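You operate a simulated robot arm through the tools that you are given. There is no shell and no other tool. Be economical: measure what you need, move in short steps, check, and stop when the job is done.

Carry out the task below with a simulated robot arm. There is one attempt and no reset: what you move stays moved.

TASK
Buff the green book's spine and slip it into the blue slipcase.
Fine: rub the wax haze off with the round pad and put it back; clamp tight before you rub, loose after.
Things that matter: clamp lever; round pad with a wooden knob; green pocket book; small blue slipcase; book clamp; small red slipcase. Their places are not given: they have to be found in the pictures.

It is judged by the outcome, as a careful person would: the job done as asked, and still so three seconds after it is handed in. It fails if anything else is knocked over, pushed out of place, dropped, spilled or broken.

THE ROBOT
A 6-joint arm with a two-finger parallel gripper, fixed in place. Base frame: the origin is at the foot of the arm, x ahead of it, y to its left, z up; the work surface is at about z = 0. Lengths are in mm, angles in degrees, forces in N, time in s.
With the tool pointing down near the work surface it reaches from about 180 to 460 mm from the base axis. Its first joint turns from -70.0 to 70.0 degrees. Payload 1.9 kg.
Tool frame: the origin (TCP) lies between the finger pads and is the grasp point; the fingertips stand 23 mm ahead of it; z points along the fingers, y is the line along which they close. The gripper opens to 94 mm. The fingers are 38 mm wide and 10 mm thick; the gripper's body (54 by 96 mm) begins 39 mm behind the TCP.
Orientation is told as [roll, pitch, yaw] about the base's x, y, z axes, in that order, counted from this pose: with the fingers straight down and closing along the base's y, the tool's x points along the base's -x, its y along +y and its z along -z.

THE INTERFACE
- The arm moves only by the tool move_arm. Its argument "increments" is a list of rows, each an object of numbers (a shift or turn left out is 0, a gripper value left out holds the last): "x", "y", "z": the shift along the base's x, y, z in units of 300 mm (1.0 is 300 mm); "wx", "wy", "wz": the turn, a rotation vector about the base's x, y, z in units of 45 degrees (1.0 is 45 degrees); "grip": the finger opening in mm, from 0 to 94. In form: [{"x": .., "y": .., "z": .., "wx": .., "wy": .., "wz": .., "grip": ..}, ...]. A call has 1 to 10 rows; each row is the pose to reach, as a shift and turn from the pose commanded when the call began. A call with a number of a shift or a turn outside -1 to 1 is refused whole. A row lasts 0.2 s, in which the tool goes at most 50 mm and 8.6 degrees; a call with a longer step from one row to the next is refused whole, and so is a gripper value outside its range. A pose out of reach is approached as far as the arm can. The call stops where the force on the tool passes 90 N (or 10 N more than at its start, if that is more) or the arm is blocked; 0.2 s more then pass. The fingers move at their own pace (about 108 mm/s each) and stop on an object; they squeeze with about 36 N. The grip force told is the motor's: it shows also when the fingers shut on nothing. Time passes only in rows, and 0.2 s behind the last, so rows that repeat a pose let the fingers close. It gives the time, the measured TCP pose, the force on the tool (base axes), the opening and the grip force at its end, in the units of the frame above (readings bear some noise).
- Cameras (640 x 400 px; columns grow to the right, rows downward): "scene" is fixed at [80.7, 311.1, 425.6]; the picture's right is [-0.67, -0.74, 0.00], its down [-0.35, 0.32, -0.88] and it looks along [0.65, -0.59, -0.48] (base axes); focal length 214 px, centre (320, 200). "wrist" rides on the gripper at [-39, 0, -44] in the tool frame; the picture's right is [0.00, -1.00, 0.00], its down [0.97, 0.00, -0.24] and it looks along [0.24, 0.00, 0.97] (tool axes); focal length 218 px, centre (320, 200).
- capture(camera): a new picture of that camera. No time passes.
- pixel_to_xyz(camera, pixels): for up to 12 pixels [column, row] of the newest picture of that camera ("zoom" is the newest enlarged one), the place [x, y, z] in the base frame of the surface seen there, good to about 3 mm, but the place of the scene camera against the robot may be out by one fixed shift of up to 25 mm in any direction. No time passes.
- zoom(camera, box): a new picture of the part [left, top, right, bottom] of that camera's present view, enlarged. No time passes.
- hand_in(): hands the job in; it is judged then, once.

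Work in short steps. Measure before you move; look again where a grasp or a placing could have gone wrong, and mend it. You have 80 turns and 46 pictures in all, those below and enlarged ones among them. Open the gripper and draw the arm clear of the work before you hand the job in, unless the task says otherwise; then end with one line.

The tools are called by a JSON object that holds its "name" and its "arguments". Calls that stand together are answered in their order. move_arm: Moves the arm, as the interface text tells. Its arguments: {"type":"object","properties":{"increments":{"type":"array"}},"required":["increments"]} The other tools are called the same way: capture (camera) takes a picture; pixel_to_xyz (camera, pixels) gives the place of the surface under pixels of a picture; zoom (camera, box) takes an enlarged picture of a part of a camera's view; hand_in () hands the job in.

At the start:

```text
time: 0.0
ee_pos: [230.5, 118.6, 382.0]
ee_rot: [0.1, 0.0, 0.0]
ft_force: [0.5, -1.0, -0.3]
width: 93.9
grasp_force: 0.1
```

scene: 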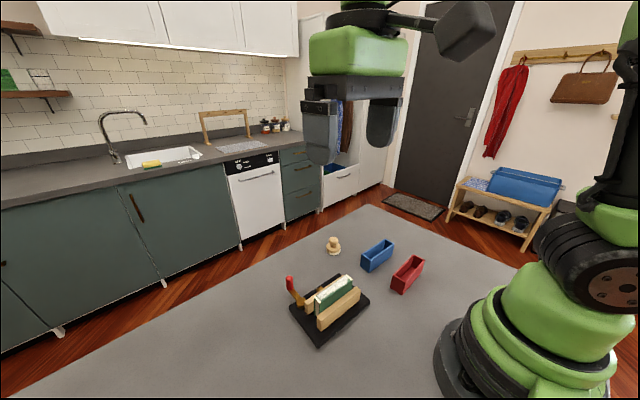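
wrist: 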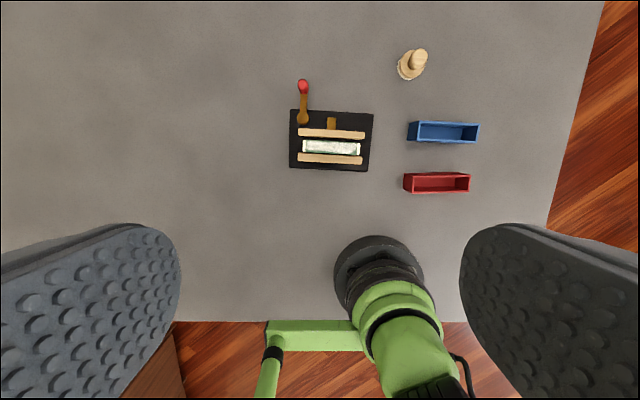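

The wrist view shows the clamp around (331,140), the pad at (412,63), and the blue (443,132) and red (437,183) cases. I'll enlarge both views before measuring.

{"name": "zoom", "arguments": {"camera": "wrist", "box": [270, 30, 500, 210]}}

{"name": "zoom", "arguments": {"camera": "scene", "box": [270, 220, 450, 350]}}

{"name": "pixel_to_xyz", "arguments": {"camera": "wrist", "pixels": [[303, 86], [303, 118], [331, 123], [331, 134], [331, 148], [331, 159], [305, 146], [358, 149], [418, 57], [408, 70], [443, 132], [437, 183]]}}

```text
2.22 times, centred on (385, 120) of wrist
```

zoom: 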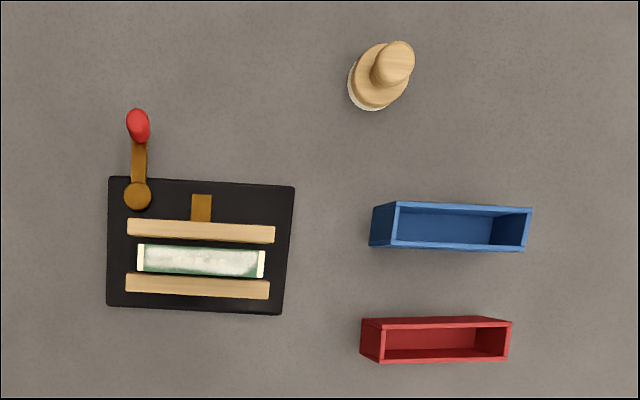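

```text
3.08 times, centred on (360, 285) of scene
```

zoom: 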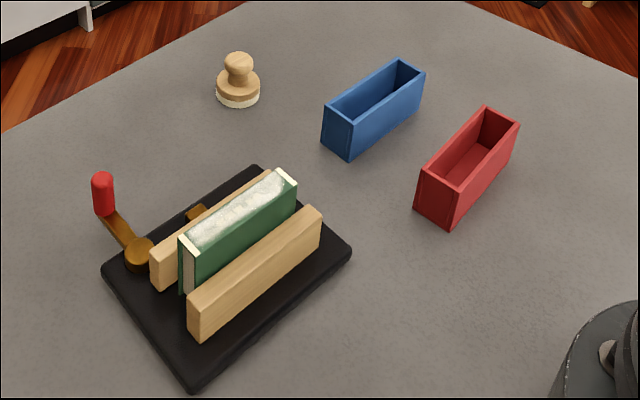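

```text
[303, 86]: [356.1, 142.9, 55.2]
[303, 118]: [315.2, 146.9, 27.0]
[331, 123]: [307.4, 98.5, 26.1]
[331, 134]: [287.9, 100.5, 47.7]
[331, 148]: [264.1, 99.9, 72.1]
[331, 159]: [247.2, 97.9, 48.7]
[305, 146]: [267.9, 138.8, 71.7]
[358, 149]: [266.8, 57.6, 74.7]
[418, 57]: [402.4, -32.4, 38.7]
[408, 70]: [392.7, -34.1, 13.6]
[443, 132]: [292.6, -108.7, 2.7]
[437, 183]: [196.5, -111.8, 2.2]
```

Next I move the wrist camera lower over the clamp to see the lever and jaws.

{"name": "move_arm", "arguments": {"increments": [{"x": 0.066, "y": -0.015, "z": -0.1}, {"x": 0.132, "y": -0.03, "z": -0.2}, {"x": 0.198, "y": -0.045, "z": -0.3}, {"x": 0.265, "y": -0.062, "z": -0.4}, {"x": 0.265, "y": -0.062, "z": -0.4}]}}

{"name": "capture", "arguments": {"camera": "wrist"}}

```text
time: 1.2
ee_pos: [309.8, 99.0, 262.5]
ee_rot: [0.1, 0.0, 0.0]
ft_force: [0.0, -0.4, 0.5]
width: 94.1
grasp_force: 0.1
```

```text
41 pictures are left
```

wrist: 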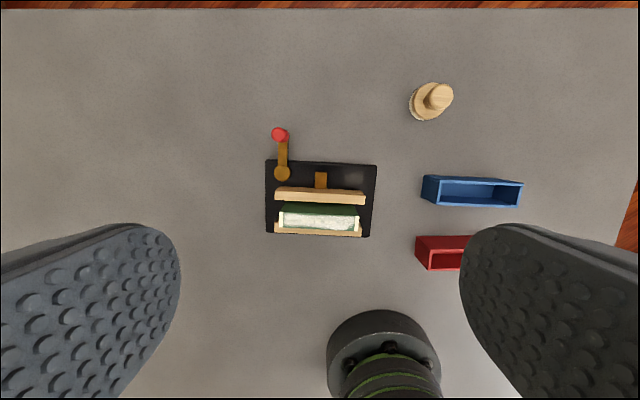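

{"name": "zoom", "arguments": {"camera": "wrist", "box": [240, 110, 400, 250]}}

{"name": "pixel_to_xyz", "arguments": {"camera": "wrist", "pixels": [[279, 134], [282, 173], [283, 150], [320, 180], [279, 194], [363, 199], [283, 220], [356, 221], [440, 96], [420, 106], [276, 230], [360, 233]]}}

{"name": "pixel_to_xyz", "arguments": {"camera": "wrist", "pixels": [[424, 176], [522, 184], [519, 206], [425, 202], [440, 205], [441, 178], [480, 193], [440, 115], [267, 162], [376, 166], [267, 233], [369, 237]]}}

```text
2.86 times, centred on (320, 180) of wrist
```

zoom: 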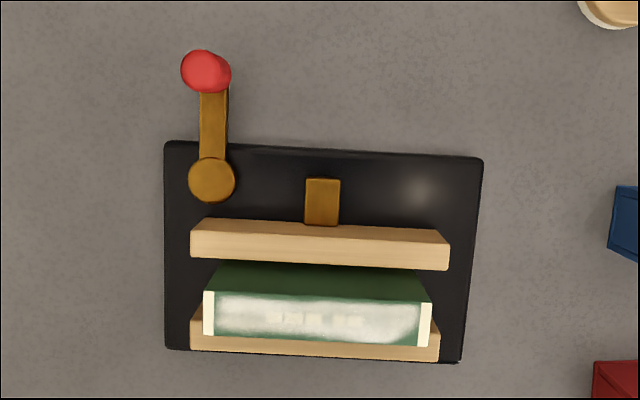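

```text
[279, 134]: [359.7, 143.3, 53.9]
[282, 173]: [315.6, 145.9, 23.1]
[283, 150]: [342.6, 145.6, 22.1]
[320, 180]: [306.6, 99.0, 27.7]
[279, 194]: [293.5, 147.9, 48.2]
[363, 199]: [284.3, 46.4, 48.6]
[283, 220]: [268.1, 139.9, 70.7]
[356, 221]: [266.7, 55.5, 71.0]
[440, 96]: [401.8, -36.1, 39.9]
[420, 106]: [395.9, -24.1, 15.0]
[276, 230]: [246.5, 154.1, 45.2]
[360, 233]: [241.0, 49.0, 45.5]
```

```text
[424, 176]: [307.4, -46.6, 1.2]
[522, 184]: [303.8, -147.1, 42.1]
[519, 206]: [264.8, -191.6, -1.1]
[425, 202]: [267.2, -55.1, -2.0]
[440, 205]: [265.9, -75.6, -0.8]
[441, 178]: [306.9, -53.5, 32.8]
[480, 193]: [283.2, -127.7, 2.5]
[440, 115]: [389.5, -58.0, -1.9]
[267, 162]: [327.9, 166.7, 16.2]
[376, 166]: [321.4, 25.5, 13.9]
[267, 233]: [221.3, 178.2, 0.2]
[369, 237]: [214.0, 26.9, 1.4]
```

The lever's pivot is near (316,146) and its red handle near (360,143), with its top at z≈55. I'll lower the partly open fingers around the handle as a cage.

{"name": "move_arm", "arguments": {"increments": [{"x": 0.08, "y": 0.07, "z": -0.1, "grip": 40}, {"x": 0.167, "y": 0.143, "z": -0.2}, {"x": 0.167, "y": 0.143, "z": -0.35}, {"x": 0.167, "y": 0.143, "z": -0.5}, {"x": 0.167, "y": 0.143, "z": -0.6}, {"x": 0.167, "y": 0.143, "z": -0.68}, {"x": 0.167, "y": 0.143, "z": -0.68}]}}

{"name": "capture", "arguments": {"camera": "wrist"}}

{"name": "zoom", "arguments": {"camera": "scene", "box": [250, 220, 430, 350]}}

```text
time: 2.8
ee_pos: [360.7, 143.5, 55.7]
ee_rot: [0.1, -0.1, 0.0]
ft_force: [0.3, 0.9, -0.9]
width: 39.8
grasp_force: 0.1
```

```text
39 pictures are left
```

wrist: 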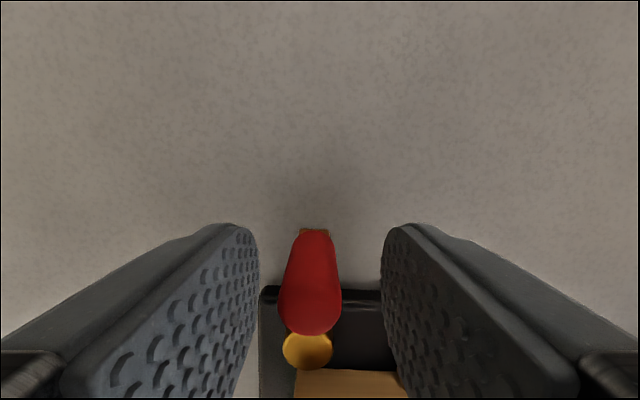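

```text
3.08 times, centred on (340, 285) of scene
```

zoom: 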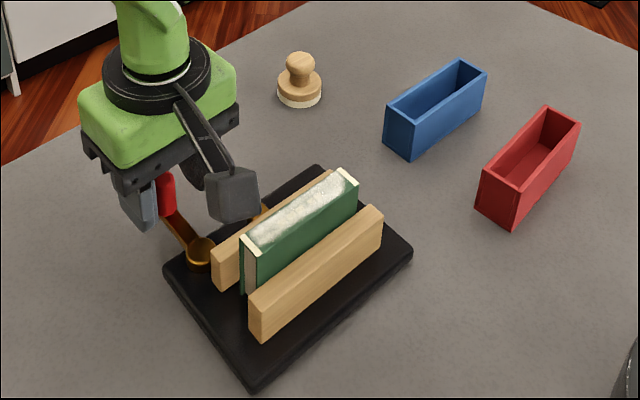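

The handle sits centred between the fingers. I'll narrow the cage and test a small turn toward -y while watching the force.

{"name": "move_arm", "arguments": {"increments": [{"grip": 18}, {"grip": 18}, {"x": -0.0006, "y": -0.0128, "wz": -0.111}, {"x": -0.0022, "y": -0.0255, "wz": -0.222}, {"x": -0.005, "y": -0.038, "wz": -0.333}]}}

{"name": "capture", "arguments": {"camera": "wrist"}}

```text
time: 4.0
ee_pos: [359.6, 132.8, 57.0]
ee_rot: [0.2, 0.0, -15.1]
ft_force: [1.1, 1.1, -0.1]
width: 17.9
grasp_force: 0.6
```

```text
37 pictures are left
```

wrist: 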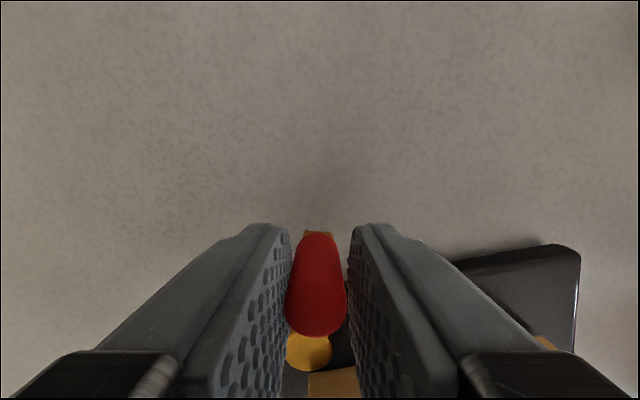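

It turns freely at about 1 N. I'll continue along the arc to about 55°, then look at the jaw.

{"name": "move_arm", "arguments": {"increments": [{"x": -0.0067, "y": -0.0193, "wz": -0.178}, {"x": -0.016, "y": -0.0377, "wz": -0.356}, {"x": -0.0277, "y": -0.0543, "wz": -0.533}, {"x": -0.0417, "y": -0.0693, "wz": -0.711}, {"x": -0.0577, "y": -0.082, "wz": -0.889}]}}

{"name": "zoom", "arguments": {"camera": "scene", "box": [250, 220, 430, 350]}}

```text
time: 5.2
ee_pos: [341.6, 107.7, 57.8]
ee_rot: [0.0, 0.0, -55.2]
ft_force: [-0.2, 0.6, 0.2]
width: 18.0
grasp_force: 0.3
```

```text
3.08 times, centred on (340, 285) of scene
```

zoom: 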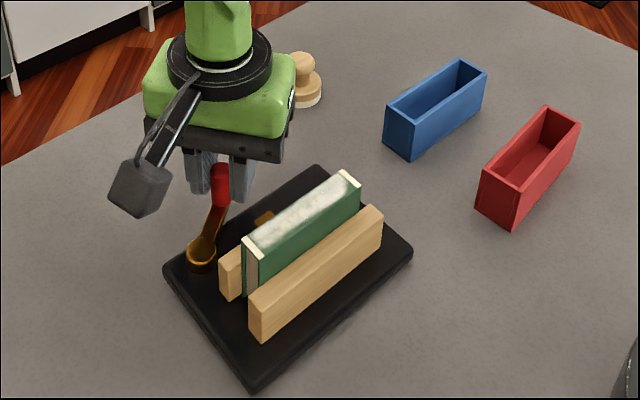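

The jaw has moved toward the book, so -y tightens the clamp. I'll continue toward about 87° and watch the force.

{"name": "move_arm", "arguments": {"increments": [{"x": -0.0173, "y": -0.0107, "wz": -0.178}, {"x": -0.0363, "y": -0.0187, "wz": -0.356}, {"x": -0.056, "y": -0.024, "wz": -0.533}, {"x": -0.0763, "y": -0.0263, "wz": -0.711}]}}

{"name": "capture", "arguments": {"camera": "wrist"}}

{"name": "zoom", "arguments": {"camera": "scene", "box": [250, 220, 430, 350]}}

```text
time: 6.2
ee_pos: [318.8, 98.3, 58.7]
ee_rot: [0.1, 0.0, -87.1]
ft_force: [7.0, 3.1, -3.0]
width: 20.6
grasp_force: 2.6
```

```text
35 pictures are left
```

wrist: 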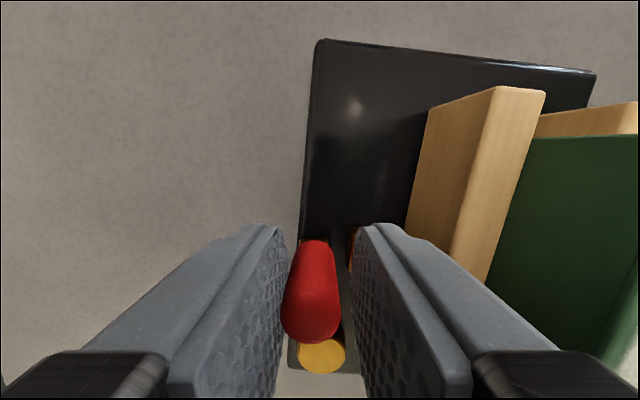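

```text
3.08 times, centred on (340, 285) of scene
```

zoom: 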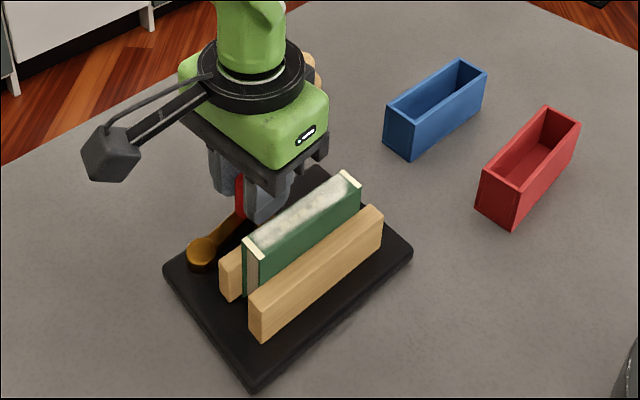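

Force has begun to rise (7 N). I'll push a little further to see whether the lever is at its stop.

{"name": "move_arm", "arguments": {"increments": [{"x": -0.01, "y": 0, "wz": -0.09}, {"x": -0.02, "y": 0.0003, "wz": -0.18}, {"x": -0.02, "y": 0.0003, "wz": -0.18}]}}

{"name": "zoom", "arguments": {"camera": "wrist", "box": [240, 20, 640, 400]}}

```text
time: 7.0
ee_pos: [312.4, 96.9, 57.9]
ee_rot: [0.2, 0.1, -95.1]
ft_force: [16.1, -0.5, 5.7]
width: 24.8
grasp_force: 7.8
```

```text
1.05 times, centred on (440, 210) of wrist
```

zoom: 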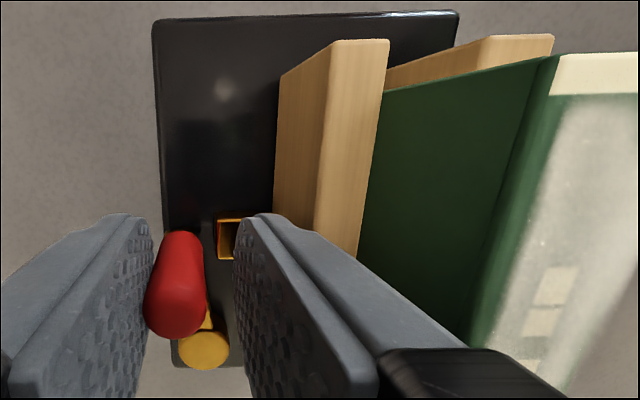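

The lever is at its stop: the fingers spread to 24.8 mm and the handle stays at x≈318. I'll ease off, open and rise, then check the clamp.

{"name": "move_arm", "arguments": {"increments": [{"x": 0.02, "wz": 0.1, "grip": 26}, {"x": 0.02, "wz": 0.18, "grip": 30}, {"x": 0.02, "z": 0.1, "wz": 0.18}, {"x": 0.02, "z": 0.25, "wz": 0.35}, {"x": 0.02, "z": 0.4, "wz": 0.53}, {"x": 0.02, "z": 0.5, "wz": 0.7}, {"x": 0.02, "z": 0.5, "wz": 0.88}, {"x": 0.02, "z": 0.5, "wz": 1.0}]}}

{"name": "move_arm", "arguments": {"increments": [{"wz": 0.18}, {"wz": 0.36}, {"wz": 0.54}, {"wz": 0.72}, {"wz": 0.9}, {"wz": 1.0}]}}

{"name": "zoom", "arguments": {"camera": "wrist", "box": [200, 50, 520, 250]}}

```text
time: 8.8
ee_pos: [317.2, 98.4, 207.9]
ee_rot: [0.1, 0.0, -50.0]
ft_force: [0.1, -0.7, -0.1]
width: 29.8
grasp_force: 0.0
```

```text
time: 10.2
ee_pos: [319.3, 99.1, 209.2]
ee_rot: [0.2, 0.1, -5.0]
ft_force: [-0.1, 0.9, 0.7]
width: 30.1
grasp_force: 0.0
```

```text
2.00 times, centred on (360, 150) of wrist
```

zoom: 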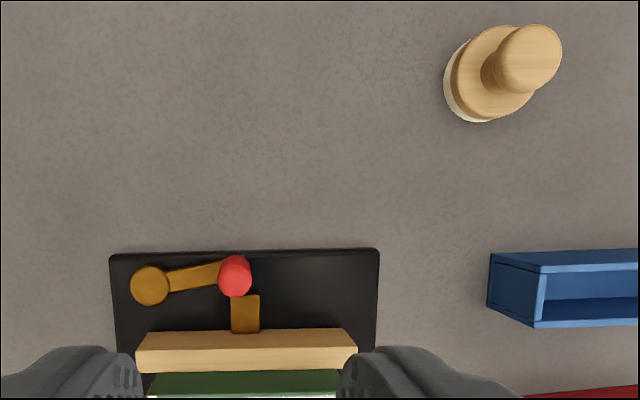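

{"name": "pixel_to_xyz", "arguments": {"camera": "zoom", "pixels": [[235, 272], [150, 286], [200, 278], [118, 258], [373, 252], [245, 312], [245, 355], [535, 50], [528, 85], [480, 80], [490, 310]]}}

{"name": "zoom", "arguments": {"camera": "scene", "box": [280, 260, 400, 350]}}

```text
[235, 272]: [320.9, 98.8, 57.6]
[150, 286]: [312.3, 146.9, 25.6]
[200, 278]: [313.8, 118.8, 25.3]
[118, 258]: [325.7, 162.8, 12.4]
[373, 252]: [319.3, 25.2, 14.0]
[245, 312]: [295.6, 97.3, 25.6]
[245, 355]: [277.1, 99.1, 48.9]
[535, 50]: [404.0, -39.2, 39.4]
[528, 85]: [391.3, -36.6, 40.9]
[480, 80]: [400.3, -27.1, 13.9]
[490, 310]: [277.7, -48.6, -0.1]
```

```text
4.44 times, centred on (340, 305) of scene
```

zoom: 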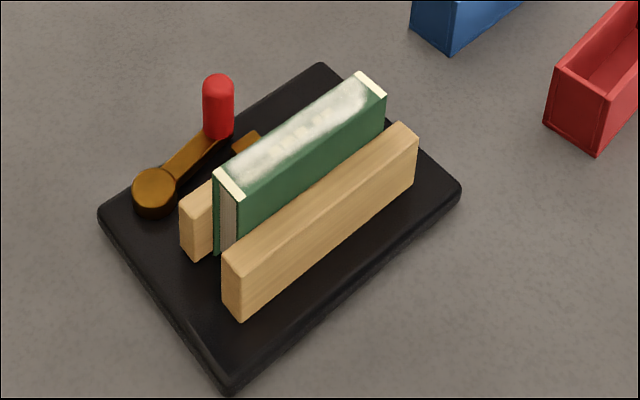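

The clamp looks tight: the jaw is against the book and the lever stayed put. Next I look at the pad from above.

{"name": "move_arm", "arguments": {"increments": [{"x": 0.03, "y": -0.11, "wz": 0.05}, {"x": 0.06, "y": -0.22, "wz": 0.111}, {"x": 0.1, "y": -0.33, "z": -0.05, "wz": 0.111}, {"x": 0.15, "y": -0.457, "z": -0.1, "wz": 0.111, "grip": 60}, {"x": 0.15, "y": -0.457, "z": -0.1, "wz": 0.111}]}}

{"name": "zoom", "arguments": {"camera": "wrist", "box": [240, 80, 400, 180]}}

```text
time: 11.4
ee_pos: [363.1, -39.0, 177.7]
ee_rot: [0.1, 0.0, 0.0]
ft_force: [0.3, 0.2, -0.3]
width: 60.0
grasp_force: 0.0
```

```text
4.00 times, centred on (320, 130) of wrist
```

zoom: 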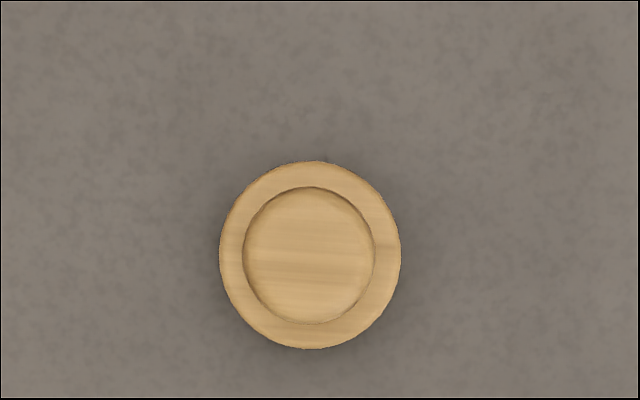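

{"name": "pixel_to_xyz", "arguments": {"camera": "zoom", "pixels": [[309, 256], [250, 256], [370, 256], [309, 195], [309, 315], [225, 256], [395, 256], [310, 167], [310, 344]]}}

```text
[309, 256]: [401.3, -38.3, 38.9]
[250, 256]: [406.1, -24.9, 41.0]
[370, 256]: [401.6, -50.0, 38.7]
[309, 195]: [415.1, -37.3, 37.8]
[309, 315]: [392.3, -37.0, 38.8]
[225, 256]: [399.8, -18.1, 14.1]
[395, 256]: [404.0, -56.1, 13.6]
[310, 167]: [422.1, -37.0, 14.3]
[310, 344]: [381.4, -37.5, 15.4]
```

The pad is centred at (402,-37.5) with its knob top at z≈40 and disc top at z≈14. I'll descend to TCP z≈41 and grip the knob.

{"name": "move_arm", "arguments": {"increments": [{"x": 0.06, "y": 0.005, "z": -0.1}, {"x": 0.13, "y": 0.005, "z": -0.22}, {"x": 0.13, "y": 0.005, "z": -0.36}, {"x": 0.13, "y": 0.005, "z": -0.455}, {"x": 0.13, "y": 0.005, "z": -0.455}]}}

{"name": "zoom", "arguments": {"camera": "scene", "box": [270, 200, 390, 280]}}

```text
time: 12.6
ee_pos: [403.3, -38.2, 40.3]
ee_rot: [0.0, 0.0, -0.1]
ft_force: [-0.1, 0.4, 0.3]
width: 60.1
grasp_force: 0.1
```

```text
5.00 times, centred on (330, 240) of scene
```

zoom: 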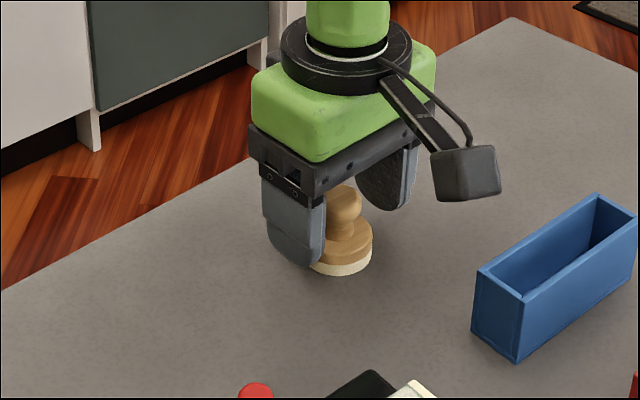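

The fingers straddle the knob and clear the disc. I'll close and lift.

{"name": "move_arm", "arguments": {"increments": [{"grip": 0}, {"grip": 0}, {"grip": 0}, {"z": 0.05}, {"z": 0.15}, {"z": 0.3}, {"z": 0.4}]}}

{"name": "capture", "arguments": {"camera": "wrist"}}

{"name": "zoom", "arguments": {"camera": "scene", "box": [270, 160, 390, 240]}}

```text
time: 14.2
ee_pos: [402.5, -36.9, 162.1]
ee_rot: [0.2, 0.0, -0.1]
ft_force: [-1.2, 0.3, -0.1]
width: 26.0
grasp_force: 35.6
```

```text
28 pictures are left
```

wrist: 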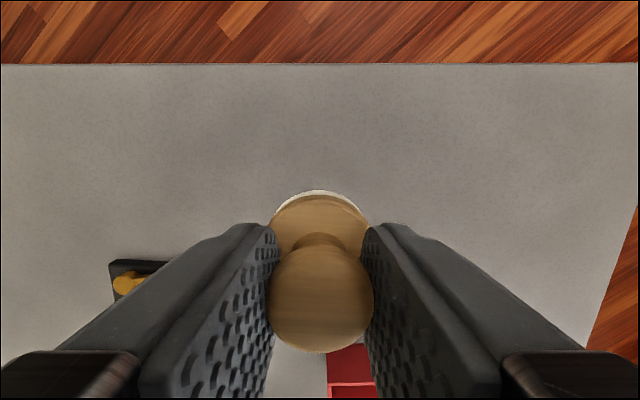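

```text
5.00 times, centred on (330, 200) of scene
```

zoom: 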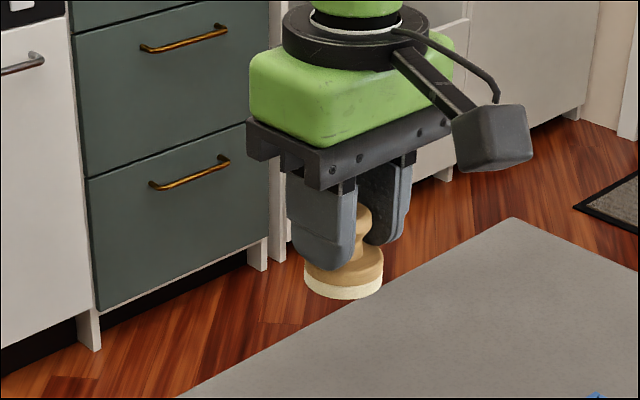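

The pad is held (26.0 mm, 35.6 N). Now I locate the spine with the scene camera, calibrating it against the lever pivot measured by the wrist.

{"name": "zoom", "arguments": {"camera": "scene", "box": [280, 260, 400, 350]}}

{"name": "pixel_to_xyz", "arguments": {"camera": "zoom", "pixels": [[154, 184], [219, 88], [226, 180], [232, 195], [366, 78], [375, 95], [300, 133], [320, 180], [235, 255], [402, 133], [575, 80], [222, 262]]}}

```text
4.44 times, centred on (340, 305) of scene
```

zoom: 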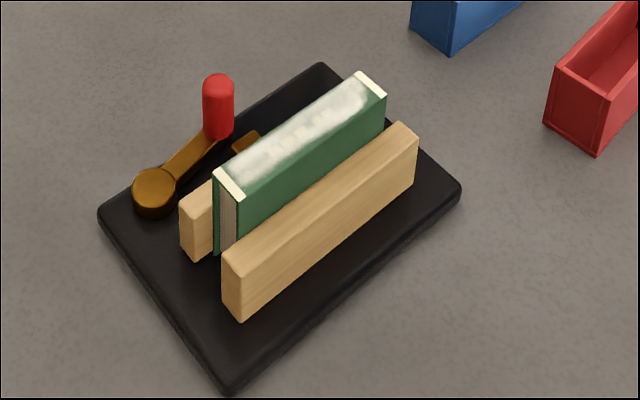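

```text
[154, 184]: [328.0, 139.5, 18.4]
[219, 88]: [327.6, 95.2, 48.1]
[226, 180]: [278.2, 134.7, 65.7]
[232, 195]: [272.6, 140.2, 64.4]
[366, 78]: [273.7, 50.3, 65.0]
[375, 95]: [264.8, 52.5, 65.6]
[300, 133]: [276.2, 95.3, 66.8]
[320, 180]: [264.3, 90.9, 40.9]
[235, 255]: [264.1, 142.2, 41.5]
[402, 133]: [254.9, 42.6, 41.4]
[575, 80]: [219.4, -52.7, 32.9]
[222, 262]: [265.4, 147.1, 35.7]
```

Calibrated, the spine's centre line is x≈261+0.046·(y−100), from y≈56 to 142, top z≈72. I'll move the pad above its -y end and approach.

{"name": "move_arm", "arguments": {"increments": [{"x": -0.12, "y": 0.086}, {"x": -0.24, "y": 0.172}, {"x": -0.36, "y": 0.258}, {"x": -0.475, "y": 0.353}, {"x": -0.475, "y": 0.353, "z": -0.08}, {"x": -0.475, "y": 0.353, "z": -0.13}, {"x": -0.475, "y": 0.353, "z": -0.13}]}}

{"name": "zoom", "arguments": {"camera": "scene", "box": [280, 230, 430, 340]}}

{"name": "capture", "arguments": {"camera": "wrist"}}

```text
time: 15.8
ee_pos: [259.9, 69.8, 122.7]
ee_rot: [0.1, 0.1, -0.1]
ft_force: [0.4, 0.3, -1.1]
width: 25.9
grasp_force: 35.8
```

```text
3.64 times, centred on (355, 285) of scene
```

zoom: 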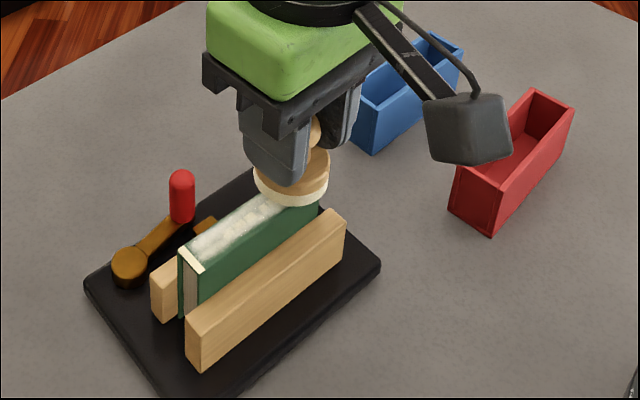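

```text
24 pictures are left
```

wrist: 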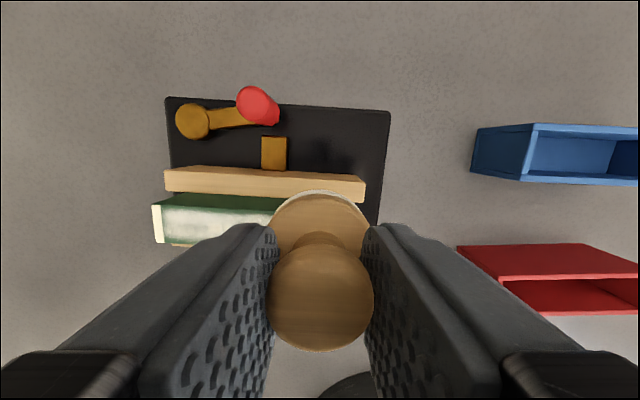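

{"name": "pixel_to_xyz", "arguments": {"camera": "wrist", "pixels": [[157, 208], [160, 224], [158, 239], [190, 211], [190, 224], [190, 236], [175, 247]]}}

{"name": "move_arm", "arguments": {"increments": [{"z": -0.015}, {"z": -0.025}, {"z": -0.03}, {"z": -0.03}]}}

```text
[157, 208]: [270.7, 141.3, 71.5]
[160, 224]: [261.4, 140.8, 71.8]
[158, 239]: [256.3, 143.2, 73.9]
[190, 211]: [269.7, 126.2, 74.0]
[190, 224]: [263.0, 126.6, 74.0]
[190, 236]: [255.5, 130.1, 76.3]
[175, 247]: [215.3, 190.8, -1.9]
```

```text
time: 16.8
ee_pos: [260.6, 70.1, 113.8]
ee_rot: [0.1, 0.0, -0.1]
ft_force: [-2.1, 0.8, 12.5]
width: 25.7
grasp_force: 35.8
```

The pad is touching at 12.5 N, and the spine centre is confirmed at x≈263 at y≈135. I'll rub along the spine and back.

{"name": "move_arm", "arguments": {"increments": [{"y": -0.02}, {"x": 0.002, "y": 0.03}, {"x": 0.004, "y": 0.08}, {"x": 0.006, "y": 0.13}, {"x": 0.008, "y": 0.18}, {"x": 0.01, "y": 0.225}, {"x": 0.008, "y": 0.18}, {"x": 0.006, "y": 0.13}, {"x": 0.004, "y": 0.08}, {"x": 0.002, "y": 0.03}]}}

{"name": "move_arm", "arguments": {"increments": [{"y": -0.05}, {"x": 0.002, "y": 0.0}, {"x": 0.004, "y": 0.05}, {"x": 0.006, "y": 0.1}, {"x": 0.008, "y": 0.15}, {"x": 0.008, "y": 0.195}, {"x": 0.006, "y": 0.15}, {"x": 0.004, "y": 0.1}, {"x": 0.002, "y": 0.05}, {"x": 0, "y": -0.02}]}}

{"name": "zoom", "arguments": {"camera": "scene", "box": [280, 230, 430, 340]}}

```text
time: 19.0
ee_pos: [260.4, 78.3, 112.1]
ee_rot: [0.1, -0.1, 0.0]
ft_force: [0.8, 4.7, 8.1]
width: 25.8
grasp_force: 36.3
```

```text
time: 21.2
ee_pos: [258.9, 72.1, 112.4]
ee_rot: [0.1, 0.0, -0.1]
ft_force: [0.2, 0.7, 0.3]
width: 25.9
grasp_force: 36.0
```

```text
3.64 times, centred on (355, 285) of scene
```

zoom: 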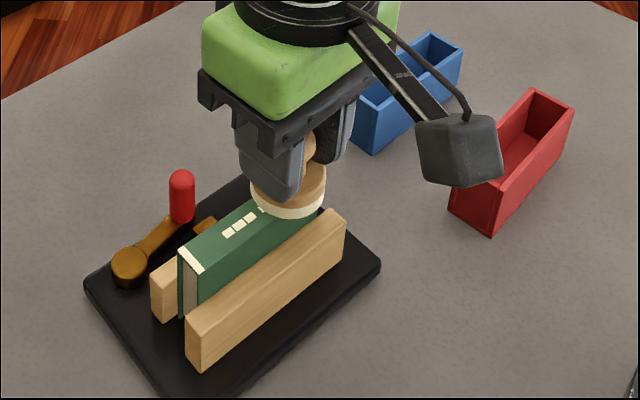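

The haze is gone from the visible part. I'll lift the pad to check the rest of the spine.

{"name": "move_arm", "arguments": {"increments": [{"z": 0.08}, {"z": 0.17, "x": 0.05, "y": -0.08}, {"z": 0.17, "x": 0.15, "y": -0.2}, {"z": 0.17, "x": 0.25, "y": -0.3}, {"z": 0.17, "x": 0.25, "y": -0.3}]}}

{"name": "zoom", "arguments": {"camera": "scene", "box": [280, 230, 430, 340]}}

```text
time: 22.4
ee_pos: [334.3, -18.6, 164.5]
ee_rot: [0.1, -0.1, -0.2]
ft_force: [0.4, -0.3, -1.4]
width: 25.8
grasp_force: 35.9
```

```text
3.64 times, centred on (355, 285) of scene
```

zoom: 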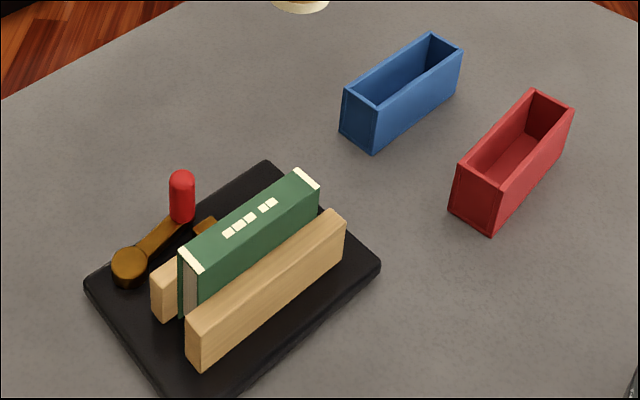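

The spine is clean and nothing has shifted. I'll return the pad to its place at (402,-37.5).

{"name": "move_arm", "arguments": {"increments": [{"x": 0.1, "y": -0.03}, {"x": 0.227, "y": -0.063}, {"x": 0.227, "y": -0.063, "z": -0.14}, {"x": 0.227, "y": -0.063, "z": -0.28}, {"x": 0.227, "y": -0.063, "z": -0.37}, {"x": 0.227, "y": -0.063, "z": -0.4}, {"x": 0.227, "y": -0.063, "z": -0.4}]}}

{"name": "move_arm", "arguments": {"increments": [{"z": -0.006}, {"z": -0.009}, {"z": -0.011}]}}

{"name": "zoom", "arguments": {"camera": "scene", "box": [270, 200, 390, 280]}}

```text
time: 24.0
ee_pos: [403.3, -36.8, 44.0]
ee_rot: [0.1, 0.0, -0.1]
ft_force: [0.0, -0.5, -0.3]
width: 25.8
grasp_force: 35.4
```

```text
time: 24.8
ee_pos: [403.5, -36.9, 40.1]
ee_rot: [0.1, 0.0, -0.1]
ft_force: [0.8, 0.2, 0.3]
width: 25.7
grasp_force: 36.8
```

```text
5.00 times, centred on (330, 240) of scene
```

zoom: 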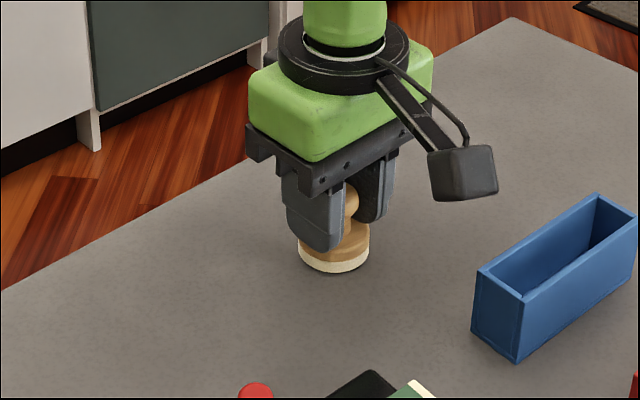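

The pad looks slightly shifted in the grip compared with the earlier frame. I'll check with the wrist camera.

{"name": "zoom", "arguments": {"camera": "wrist", "box": [240, 170, 400, 370]}}

{"name": "pixel_to_xyz", "arguments": {"camera": "scene", "pixels": [[336, 252]]}}

{"name": "move_arm", "arguments": {"increments": [{"z": -0.005}, {"z": -0.009}, {"z": -0.009}]}}

```text
2.00 times, centred on (320, 270) of wrist
```

zoom: 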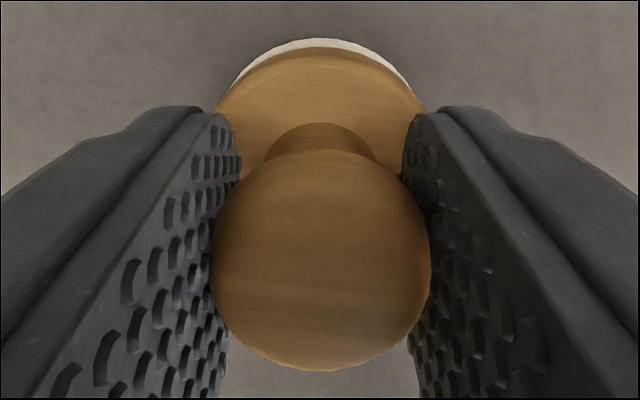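

```text
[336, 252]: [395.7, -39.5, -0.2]
```

```text
time: 25.6
ee_pos: [403.9, -37.1, 39.3]
ee_rot: [0.0, 0.0, 0.0]
ft_force: [-7.3, 0.4, 21.2]
width: 25.7
grasp_force: 35.7
```

The pad is firmly down (21 N). I'll relieve the pressure, open and rise, then measure where it stands.

{"name": "move_arm", "arguments": {"increments": [{"z": 0.005}, {"z": 0.005, "grip": 60}, {"z": 0.005, "grip": 60}, {"z": 0.1}, {"z": 0.25}, {"z": 0.4, "x": -0.07}, {"z": 0.46, "x": -0.13}, {"z": 0.46, "x": -0.13}]}}

{"name": "zoom", "arguments": {"camera": "wrist", "box": [240, 80, 400, 180]}}

{"name": "pixel_to_xyz", "arguments": {"camera": "zoom", "pixels": [[309, 256], [250, 256], [370, 256], [309, 195], [309, 315], [225, 256], [395, 256], [310, 167], [310, 344]]}}

```text
time: 27.4
ee_pos: [366.1, -35.9, 177.6]
ee_rot: [0.1, 0.1, -0.1]
ft_force: [0.5, -1.4, -0.5]
width: 60.2
grasp_force: 0.1
```

```text
4.00 times, centred on (320, 130) of wrist
```

zoom: 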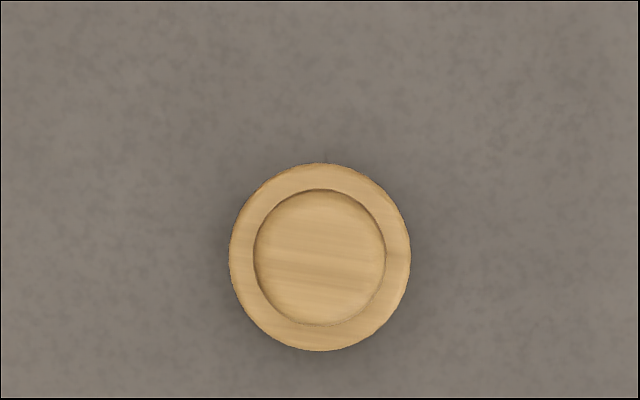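

```text
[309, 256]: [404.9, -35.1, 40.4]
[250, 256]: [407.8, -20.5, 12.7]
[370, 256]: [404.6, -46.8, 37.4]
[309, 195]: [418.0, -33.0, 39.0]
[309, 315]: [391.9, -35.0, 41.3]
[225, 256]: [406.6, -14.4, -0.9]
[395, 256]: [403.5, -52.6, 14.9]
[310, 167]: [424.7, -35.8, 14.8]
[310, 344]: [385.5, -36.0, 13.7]
```

The pad stands within about 3 mm of its original place. Now I turn the gripper and go over the lever handle to loosen the clamp.

{"name": "move_arm", "arguments": {"increments": [{"y": 0.08, "wz": -0.18, "grip": 30}, {"x": -0.05, "y": 0.18, "wz": -0.36}, {"x": -0.1, "y": 0.3, "wz": -0.54}, {"x": -0.153, "y": 0.4, "wz": -0.72}, {"x": -0.153, "y": 0.447, "wz": -0.9}, {"x": -0.153, "y": 0.447, "wz": -1.0}]}}

{"name": "move_arm", "arguments": {"increments": [{"wz": -0.18}, {"wz": -0.36}, {"wz": -0.54}, {"wz": -0.72}, {"wz": -0.88}, {"z": -0.1, "wz": -0.88}, {"z": -0.15, "wz": -0.88}, {"z": -0.15, "wz": -0.88}]}}

{"name": "capture", "arguments": {"camera": "wrist"}}

```text
time: 28.8
ee_pos: [318.6, 96.8, 175.7]
ee_rot: [0.0, 0.0, -45.1]
ft_force: [0.0, -0.6, 0.3]
width: 29.8
grasp_force: 0.0
```

```text
time: 30.6
ee_pos: [318.6, 96.9, 129.9]
ee_rot: [0.0, 0.0, -84.8]
ft_force: [-0.5, 0.7, -0.2]
width: 30.1
grasp_force: 0.1
```

```text
18 pictures are left
```

wrist: 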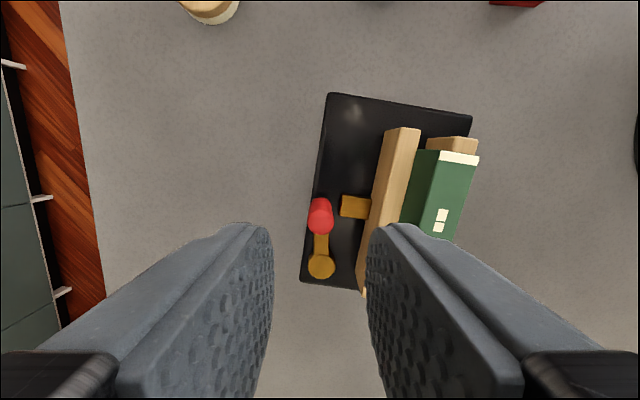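

The handle is centred between the fingers at (320,215). I'll lower around it and swing it back part of the way.

{"name": "move_arm", "arguments": {"increments": [{"z": -0.12, "grip": 26}, {"z": -0.24}, {"z": -0.24, "grip": 18}, {"x": 0.0223, "y": 0.011, "z": -0.24, "wz": 0.178}, {"x": 0.043, "y": 0.0173, "z": -0.24, "wz": 0.356}, {"x": 0.0623, "y": 0.0263, "z": -0.24, "wz": 0.533}, {"x": 0.0803, "y": 0.038, "z": -0.24, "wz": 0.711}, {"x": 0.0963, "y": 0.052, "z": -0.24, "wz": 0.889}]}}

{"name": "capture", "arguments": {"camera": "wrist"}}

```text
time: 32.4
ee_pos: [347.0, 112.7, 59.4]
ee_rot: [0.1, -0.1, -44.5]
ft_force: [0.1, -1.0, 0.5]
width: 18.0
grasp_force: 0.5
```

```text
17 pictures are left
```

wrist: 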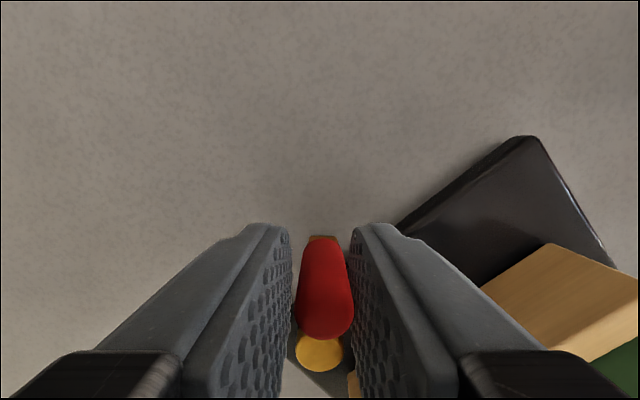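

{"name": "move_arm", "arguments": {"increments": [{"x": 0.014, "y": 0.016, "wz": 0.178}, {"x": 0.0257, "y": 0.034, "wz": 0.356}, {"x": 0.0347, "y": 0.0533, "wz": 0.533}, {"x": 0.041, "y": 0.074, "wz": 0.711}, {"x": 0.0443, "y": 0.095, "wz": 0.889}, {"x": 0.045, "y": 0.108, "wz": 1.0}, {"x": 0.0445, "y": 0.116, "wz": 1.0}]}}

{"name": "capture", "arguments": {"camera": "wrist"}}

```text
time: 34.0
ee_pos: [360.8, 147.6, 58.2]
ee_rot: [0.0, 0.0, 0.4]
ft_force: [0.1, -7.4, 0.4]
width: 21.0
grasp_force: 3.5
```

```text
16 pictures are left
```

wrist: 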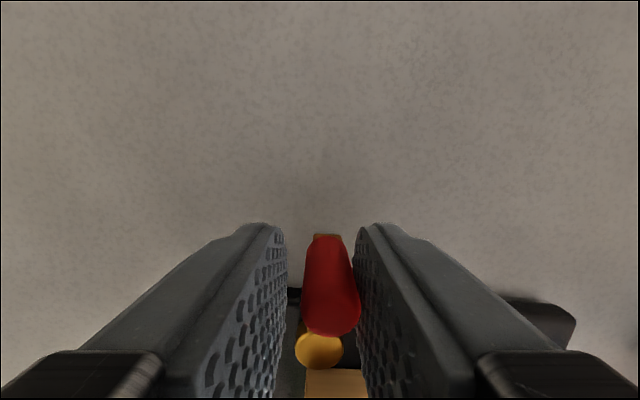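

The lever is at its loose stop. I'll back off, open, rise, and view the book and blue case from above.

{"name": "move_arm", "arguments": {"increments": [{"y": -0.01, "grip": 30}, {"y": -0.01, "grip": 34}, {"y": -0.01, "z": 0.1, "grip": 40}, {"y": -0.01, "z": 0.25}, {"x": -0.05, "y": -0.1, "z": 0.4}, {"x": -0.1, "y": -0.22, "z": 0.5}, {"x": -0.16, "y": -0.34, "z": 0.55}, {"x": -0.2, "y": -0.46, "z": 0.55, "grip": 70}, {"x": -0.2, "y": -0.55, "z": 0.55}, {"x": -0.2, "y": -0.55, "z": 0.55}]}}

{"name": "capture", "arguments": {"camera": "wrist"}}

```text
refused: row 5 steps farther than a row can; nothing moved
```

```text
15 pictures are left
```

wrist: 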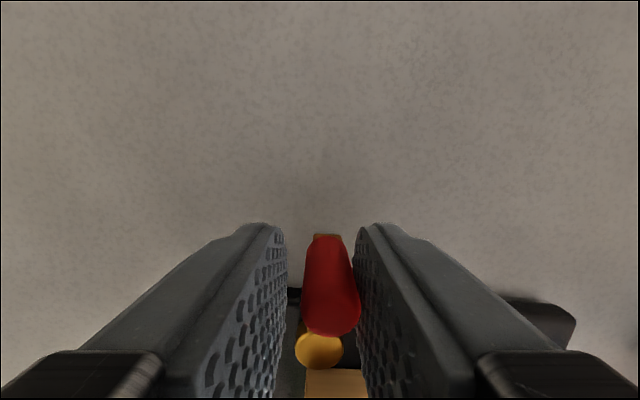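

One row was too long and nothing moved. I'll repeat with shorter steps.

{"name": "move_arm", "arguments": {"increments": [{"y": -0.01, "grip": 30}, {"y": -0.01, "grip": 34}, {"y": -0.01, "z": 0.1, "grip": 40}, {"y": -0.01, "z": 0.25}, {"y": -0.01, "z": 0.4}, {"x": -0.05, "y": -0.12, "z": 0.48}, {"x": -0.1, "y": -0.24, "z": 0.55}, {"x": -0.14, "y": -0.36, "z": 0.6}, {"x": -0.14, "y": -0.48, "z": 0.6}, {"x": -0.14, "y": -0.48, "z": 0.6}]}}

{"name": "capture", "arguments": {"camera": "wrist"}}

```text
time: 36.2
ee_pos: [318.4, 1.5, 238.6]
ee_rot: [0.1, -0.1, 0.4]
ft_force: [0.8, 0.4, -1.0]
width: 39.9
grasp_force: 0.0
```

```text
14 pictures are left
```

wrist: 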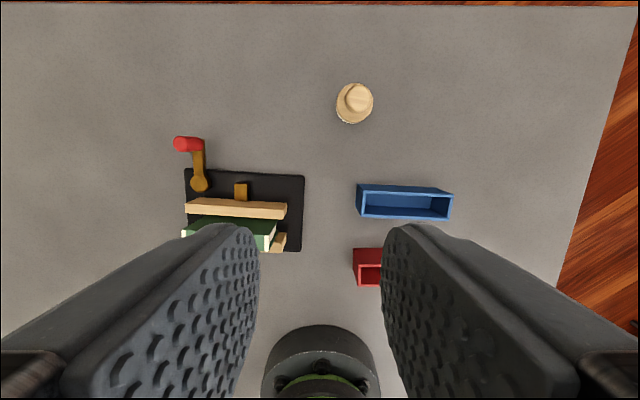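

{"name": "zoom", "arguments": {"camera": "wrist", "box": [170, 120, 470, 300]}}

{"name": "pixel_to_xyz", "arguments": {"camera": "wrist", "pixels": [[364, 186], [364, 217], [450, 194], [447, 219], [405, 188], [405, 219], [400, 204], [240, 209], [270, 230], [268, 245], [360, 215], [250, 233]]}}

```text
2.13 times, centred on (320, 210) of wrist
```

zoom: 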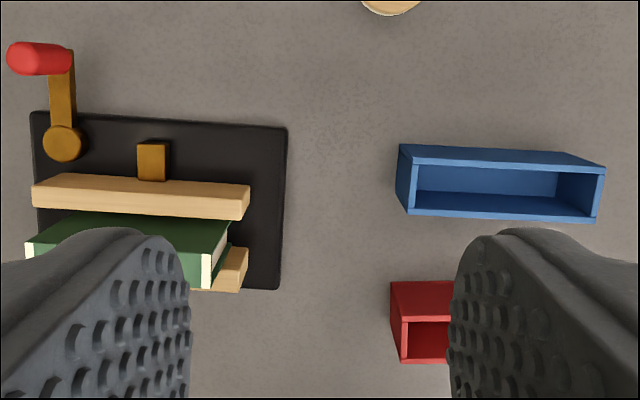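

```text
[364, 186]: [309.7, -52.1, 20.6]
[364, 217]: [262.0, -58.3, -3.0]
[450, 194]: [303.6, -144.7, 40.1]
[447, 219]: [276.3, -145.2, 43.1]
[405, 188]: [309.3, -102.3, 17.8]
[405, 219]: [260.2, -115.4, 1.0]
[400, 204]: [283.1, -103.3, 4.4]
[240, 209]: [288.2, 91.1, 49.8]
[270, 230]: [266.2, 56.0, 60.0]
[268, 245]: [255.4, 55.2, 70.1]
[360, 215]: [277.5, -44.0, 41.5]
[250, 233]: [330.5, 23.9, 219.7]
```

The jaw is open (x≈288) and the book is standing free. I'll turn the gripper crosswise for the book and take a close look at the blue case.

{"name": "move_arm", "arguments": {"increments": [{"x": -0.02, "y": -0.04, "wz": -0.18}, {"x": -0.04, "y": -0.08, "wz": -0.36}, {"x": -0.06, "y": -0.12, "wz": -0.54}, {"x": -0.088, "y": -0.16, "z": -0.05, "wz": -0.72}, {"x": -0.088, "y": -0.2, "z": -0.1, "wz": -0.9}, {"x": -0.088, "y": -0.2, "z": -0.1, "wz": -1.0}]}}

{"name": "move_arm", "arguments": {"increments": [{"wz": -0.18}, {"wz": -0.36}, {"wz": -0.54}, {"wz": -0.72}, {"wz": -0.9}, {"wz": -1.0}, {"wz": -1.067, "grip": 70}, {"wz": -1.067, "grip": 70}]}}

{"name": "move_arm", "arguments": {"increments": [{"wz": -0.18}, {"wz": -0.36}, {"wz": -0.54}, {"wz": -0.72}, {"wz": -0.9}, {"wz": -1.0, "grip": 70}, {"wz": -1.0, "grip": 70}]}}

{"name": "capture", "arguments": {"camera": "wrist"}}

```text
time: 37.6
ee_pos: [292.2, -55.7, 208.6]
ee_rot: [0.2, 0.1, -44.8]
ft_force: [-0.1, 0.3, -0.2]
width: 40.1
grasp_force: 0.1
```

```text
refused: -1.067 is not a number from -1 to 1
```

```text
time: 39.2
ee_pos: [292.8, -56.0, 209.0]
ee_rot: [0.1, 0.0, -89.7]
ft_force: [-0.3, -0.4, -0.1]
width: 70.1
grasp_force: 0.1
```

```text
12 pictures are left
```

wrist: 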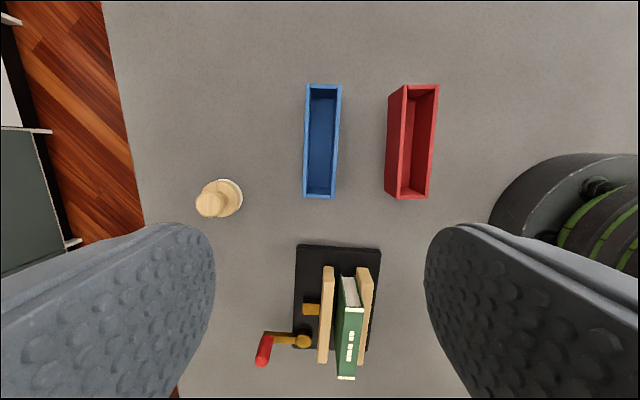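

{"name": "zoom", "arguments": {"camera": "wrist", "box": [270, 70, 450, 390]}}

{"name": "pixel_to_xyz", "arguments": {"camera": "wrist", "pixels": [[307, 86], [339, 87], [305, 196], [334, 197], [322, 140], [305, 140], [337, 140], [349, 292], [352, 312], [339, 312], [361, 312], [347, 375]]}}

```text
1.25 times, centred on (360, 230) of wrist
```

zoom: 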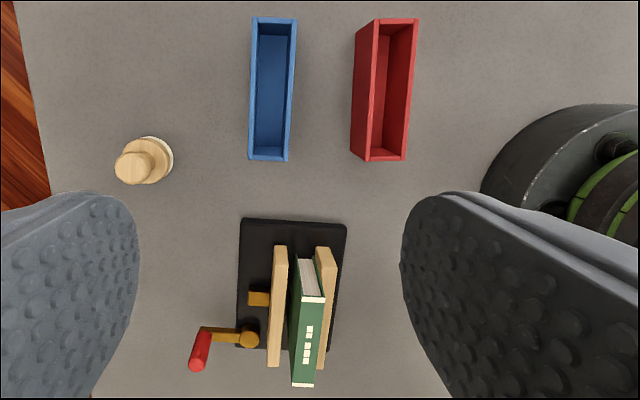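

```text
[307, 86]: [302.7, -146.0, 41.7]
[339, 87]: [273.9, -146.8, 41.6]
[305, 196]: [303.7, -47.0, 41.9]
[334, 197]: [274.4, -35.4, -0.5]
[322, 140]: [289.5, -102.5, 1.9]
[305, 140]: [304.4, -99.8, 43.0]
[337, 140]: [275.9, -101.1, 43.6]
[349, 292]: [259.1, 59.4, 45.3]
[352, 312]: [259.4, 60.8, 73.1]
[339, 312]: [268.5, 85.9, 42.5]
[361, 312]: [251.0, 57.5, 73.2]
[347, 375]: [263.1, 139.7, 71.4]
```

Blue case: centre (291.6,-96.5), rim z≈42, inside about 25 mm wide, yaw ≈-2.2°. Book: centre (262,101), 19 mm thick, yaw about -3°. I'll descend over the book with the fingertips 15 mm below the spine and above the jaws.

{"name": "move_arm", "arguments": {"increments": [{"x": -0.02, "y": 0.13, "wz": -0.064, "grip": 50}, {"x": -0.05, "y": 0.26, "wz": -0.064}, {"x": -0.08, "y": 0.39, "wz": -0.064}, {"x": -0.103, "y": 0.523, "wz": -0.064}, {"x": -0.103, "y": 0.523, "z": -0.15, "wz": -0.064}, {"x": -0.103, "y": 0.523, "z": -0.28, "wz": -0.064}, {"x": -0.103, "y": 0.523, "z": -0.28, "wz": -0.064}]}}

{"name": "capture", "arguments": {"camera": "wrist"}}

```text
time: 40.8
ee_pos: [260.8, 101.0, 125.5]
ee_rot: [0.1, 0.0, -92.6]
ft_force: [-0.2, -0.2, 0.8]
width: 49.9
grasp_force: 0.0
```

```text
10 pictures are left
```

wrist: 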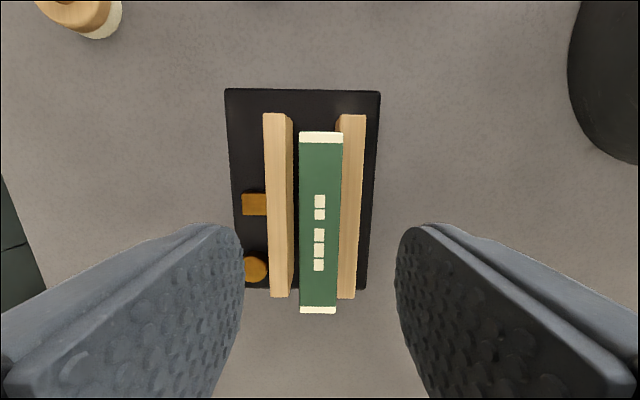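

The book is centred between the fingers. I'll descend to z≈80 and close.

{"name": "move_arm", "arguments": {"increments": [{"z": -0.08}, {"z": -0.15}, {"z": -0.15}, {"z": -0.15, "grip": 0}, {"z": -0.15, "grip": 0}, {"z": -0.15, "grip": 0}]}}

{"name": "move_arm", "arguments": {"increments": [{"z": 0.03}, {"z": 0.1}, {"z": 0.2}, {"z": 0.25}, {"z": 0.25}]}}

{"name": "zoom", "arguments": {"camera": "scene", "box": [250, 180, 450, 340]}}

```text
time: 42.2
ee_pos: [261.5, 100.3, 80.0]
ee_rot: [0.3, 0.0, -92.7]
ft_force: [9.4, -0.5, -1.9]
width: 18.1
grasp_force: 36.2
```

```text
time: 43.4
ee_pos: [261.5, 102.1, 155.2]
ee_rot: [0.0, 0.0, -92.5]
ft_force: [-0.3, 0.0, -0.8]
width: 17.9
grasp_force: 36.4
```

```text
2.50 times, centred on (350, 260) of scene
```

zoom: 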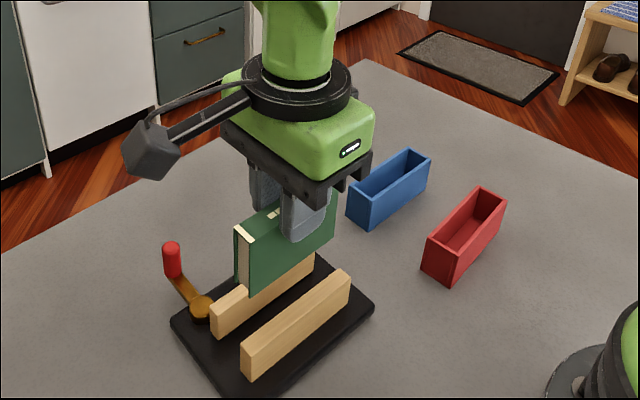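

The book is held (17.9 mm, 36 N) and lifted clear. I carry it over the blue case at this height.

{"name": "move_arm", "arguments": {"increments": [{"x": 0.02, "y": -0.13}, {"x": 0.04, "y": -0.26}, {"x": 0.06, "y": -0.39}, {"x": 0.08, "y": -0.52}, {"x": 0.1, "y": -0.66, "wz": 0.009}, {"x": 0.1, "y": -0.66, "wz": 0.009}, {"x": 0.1, "y": -0.66, "wz": 0.009}]}}

{"name": "capture", "arguments": {"camera": "wrist"}}

```text
time: 45.0
ee_pos: [291.3, -97.8, 155.4]
ee_rot: [0.1, 0.0, -92.1]
ft_force: [0.3, 0.2, -0.6]
width: 18.0
grasp_force: 35.6
```

```text
8 pictures are left
```

wrist: 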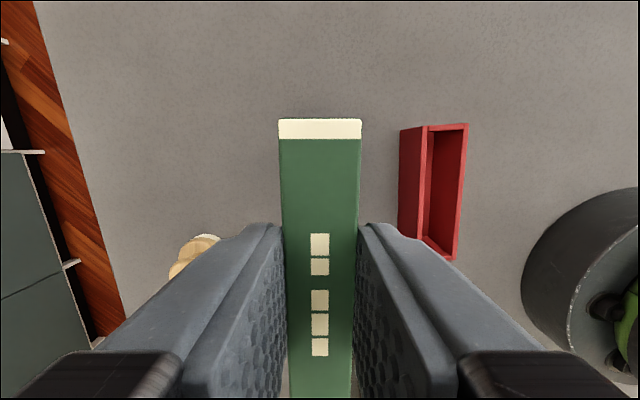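

The book covers the case in this view, so I rely on the numbers: the book centre is about 1 mm -y of the TCP, so I shift +2 mm. I'll lower to just above the rim and look from the scene camera.

{"name": "move_arm", "arguments": {"increments": [{"y": 0.006, "z": -0.05}, {"y": 0.006, "z": -0.13}, {"y": 0.006, "z": -0.13}]}}

{"name": "zoom", "arguments": {"camera": "scene", "box": [330, 210, 430, 280]}}

```text
time: 45.8
ee_pos: [292.3, -95.8, 117.2]
ee_rot: [0.0, 0.0, -92.1]
ft_force: [-0.6, 0.3, -0.4]
width: 18.1
grasp_force: 35.8
```

```text
5.71 times, centred on (380, 245) of scene
```

zoom: 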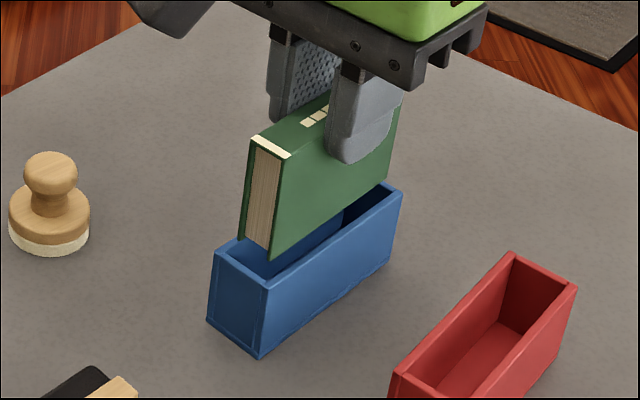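

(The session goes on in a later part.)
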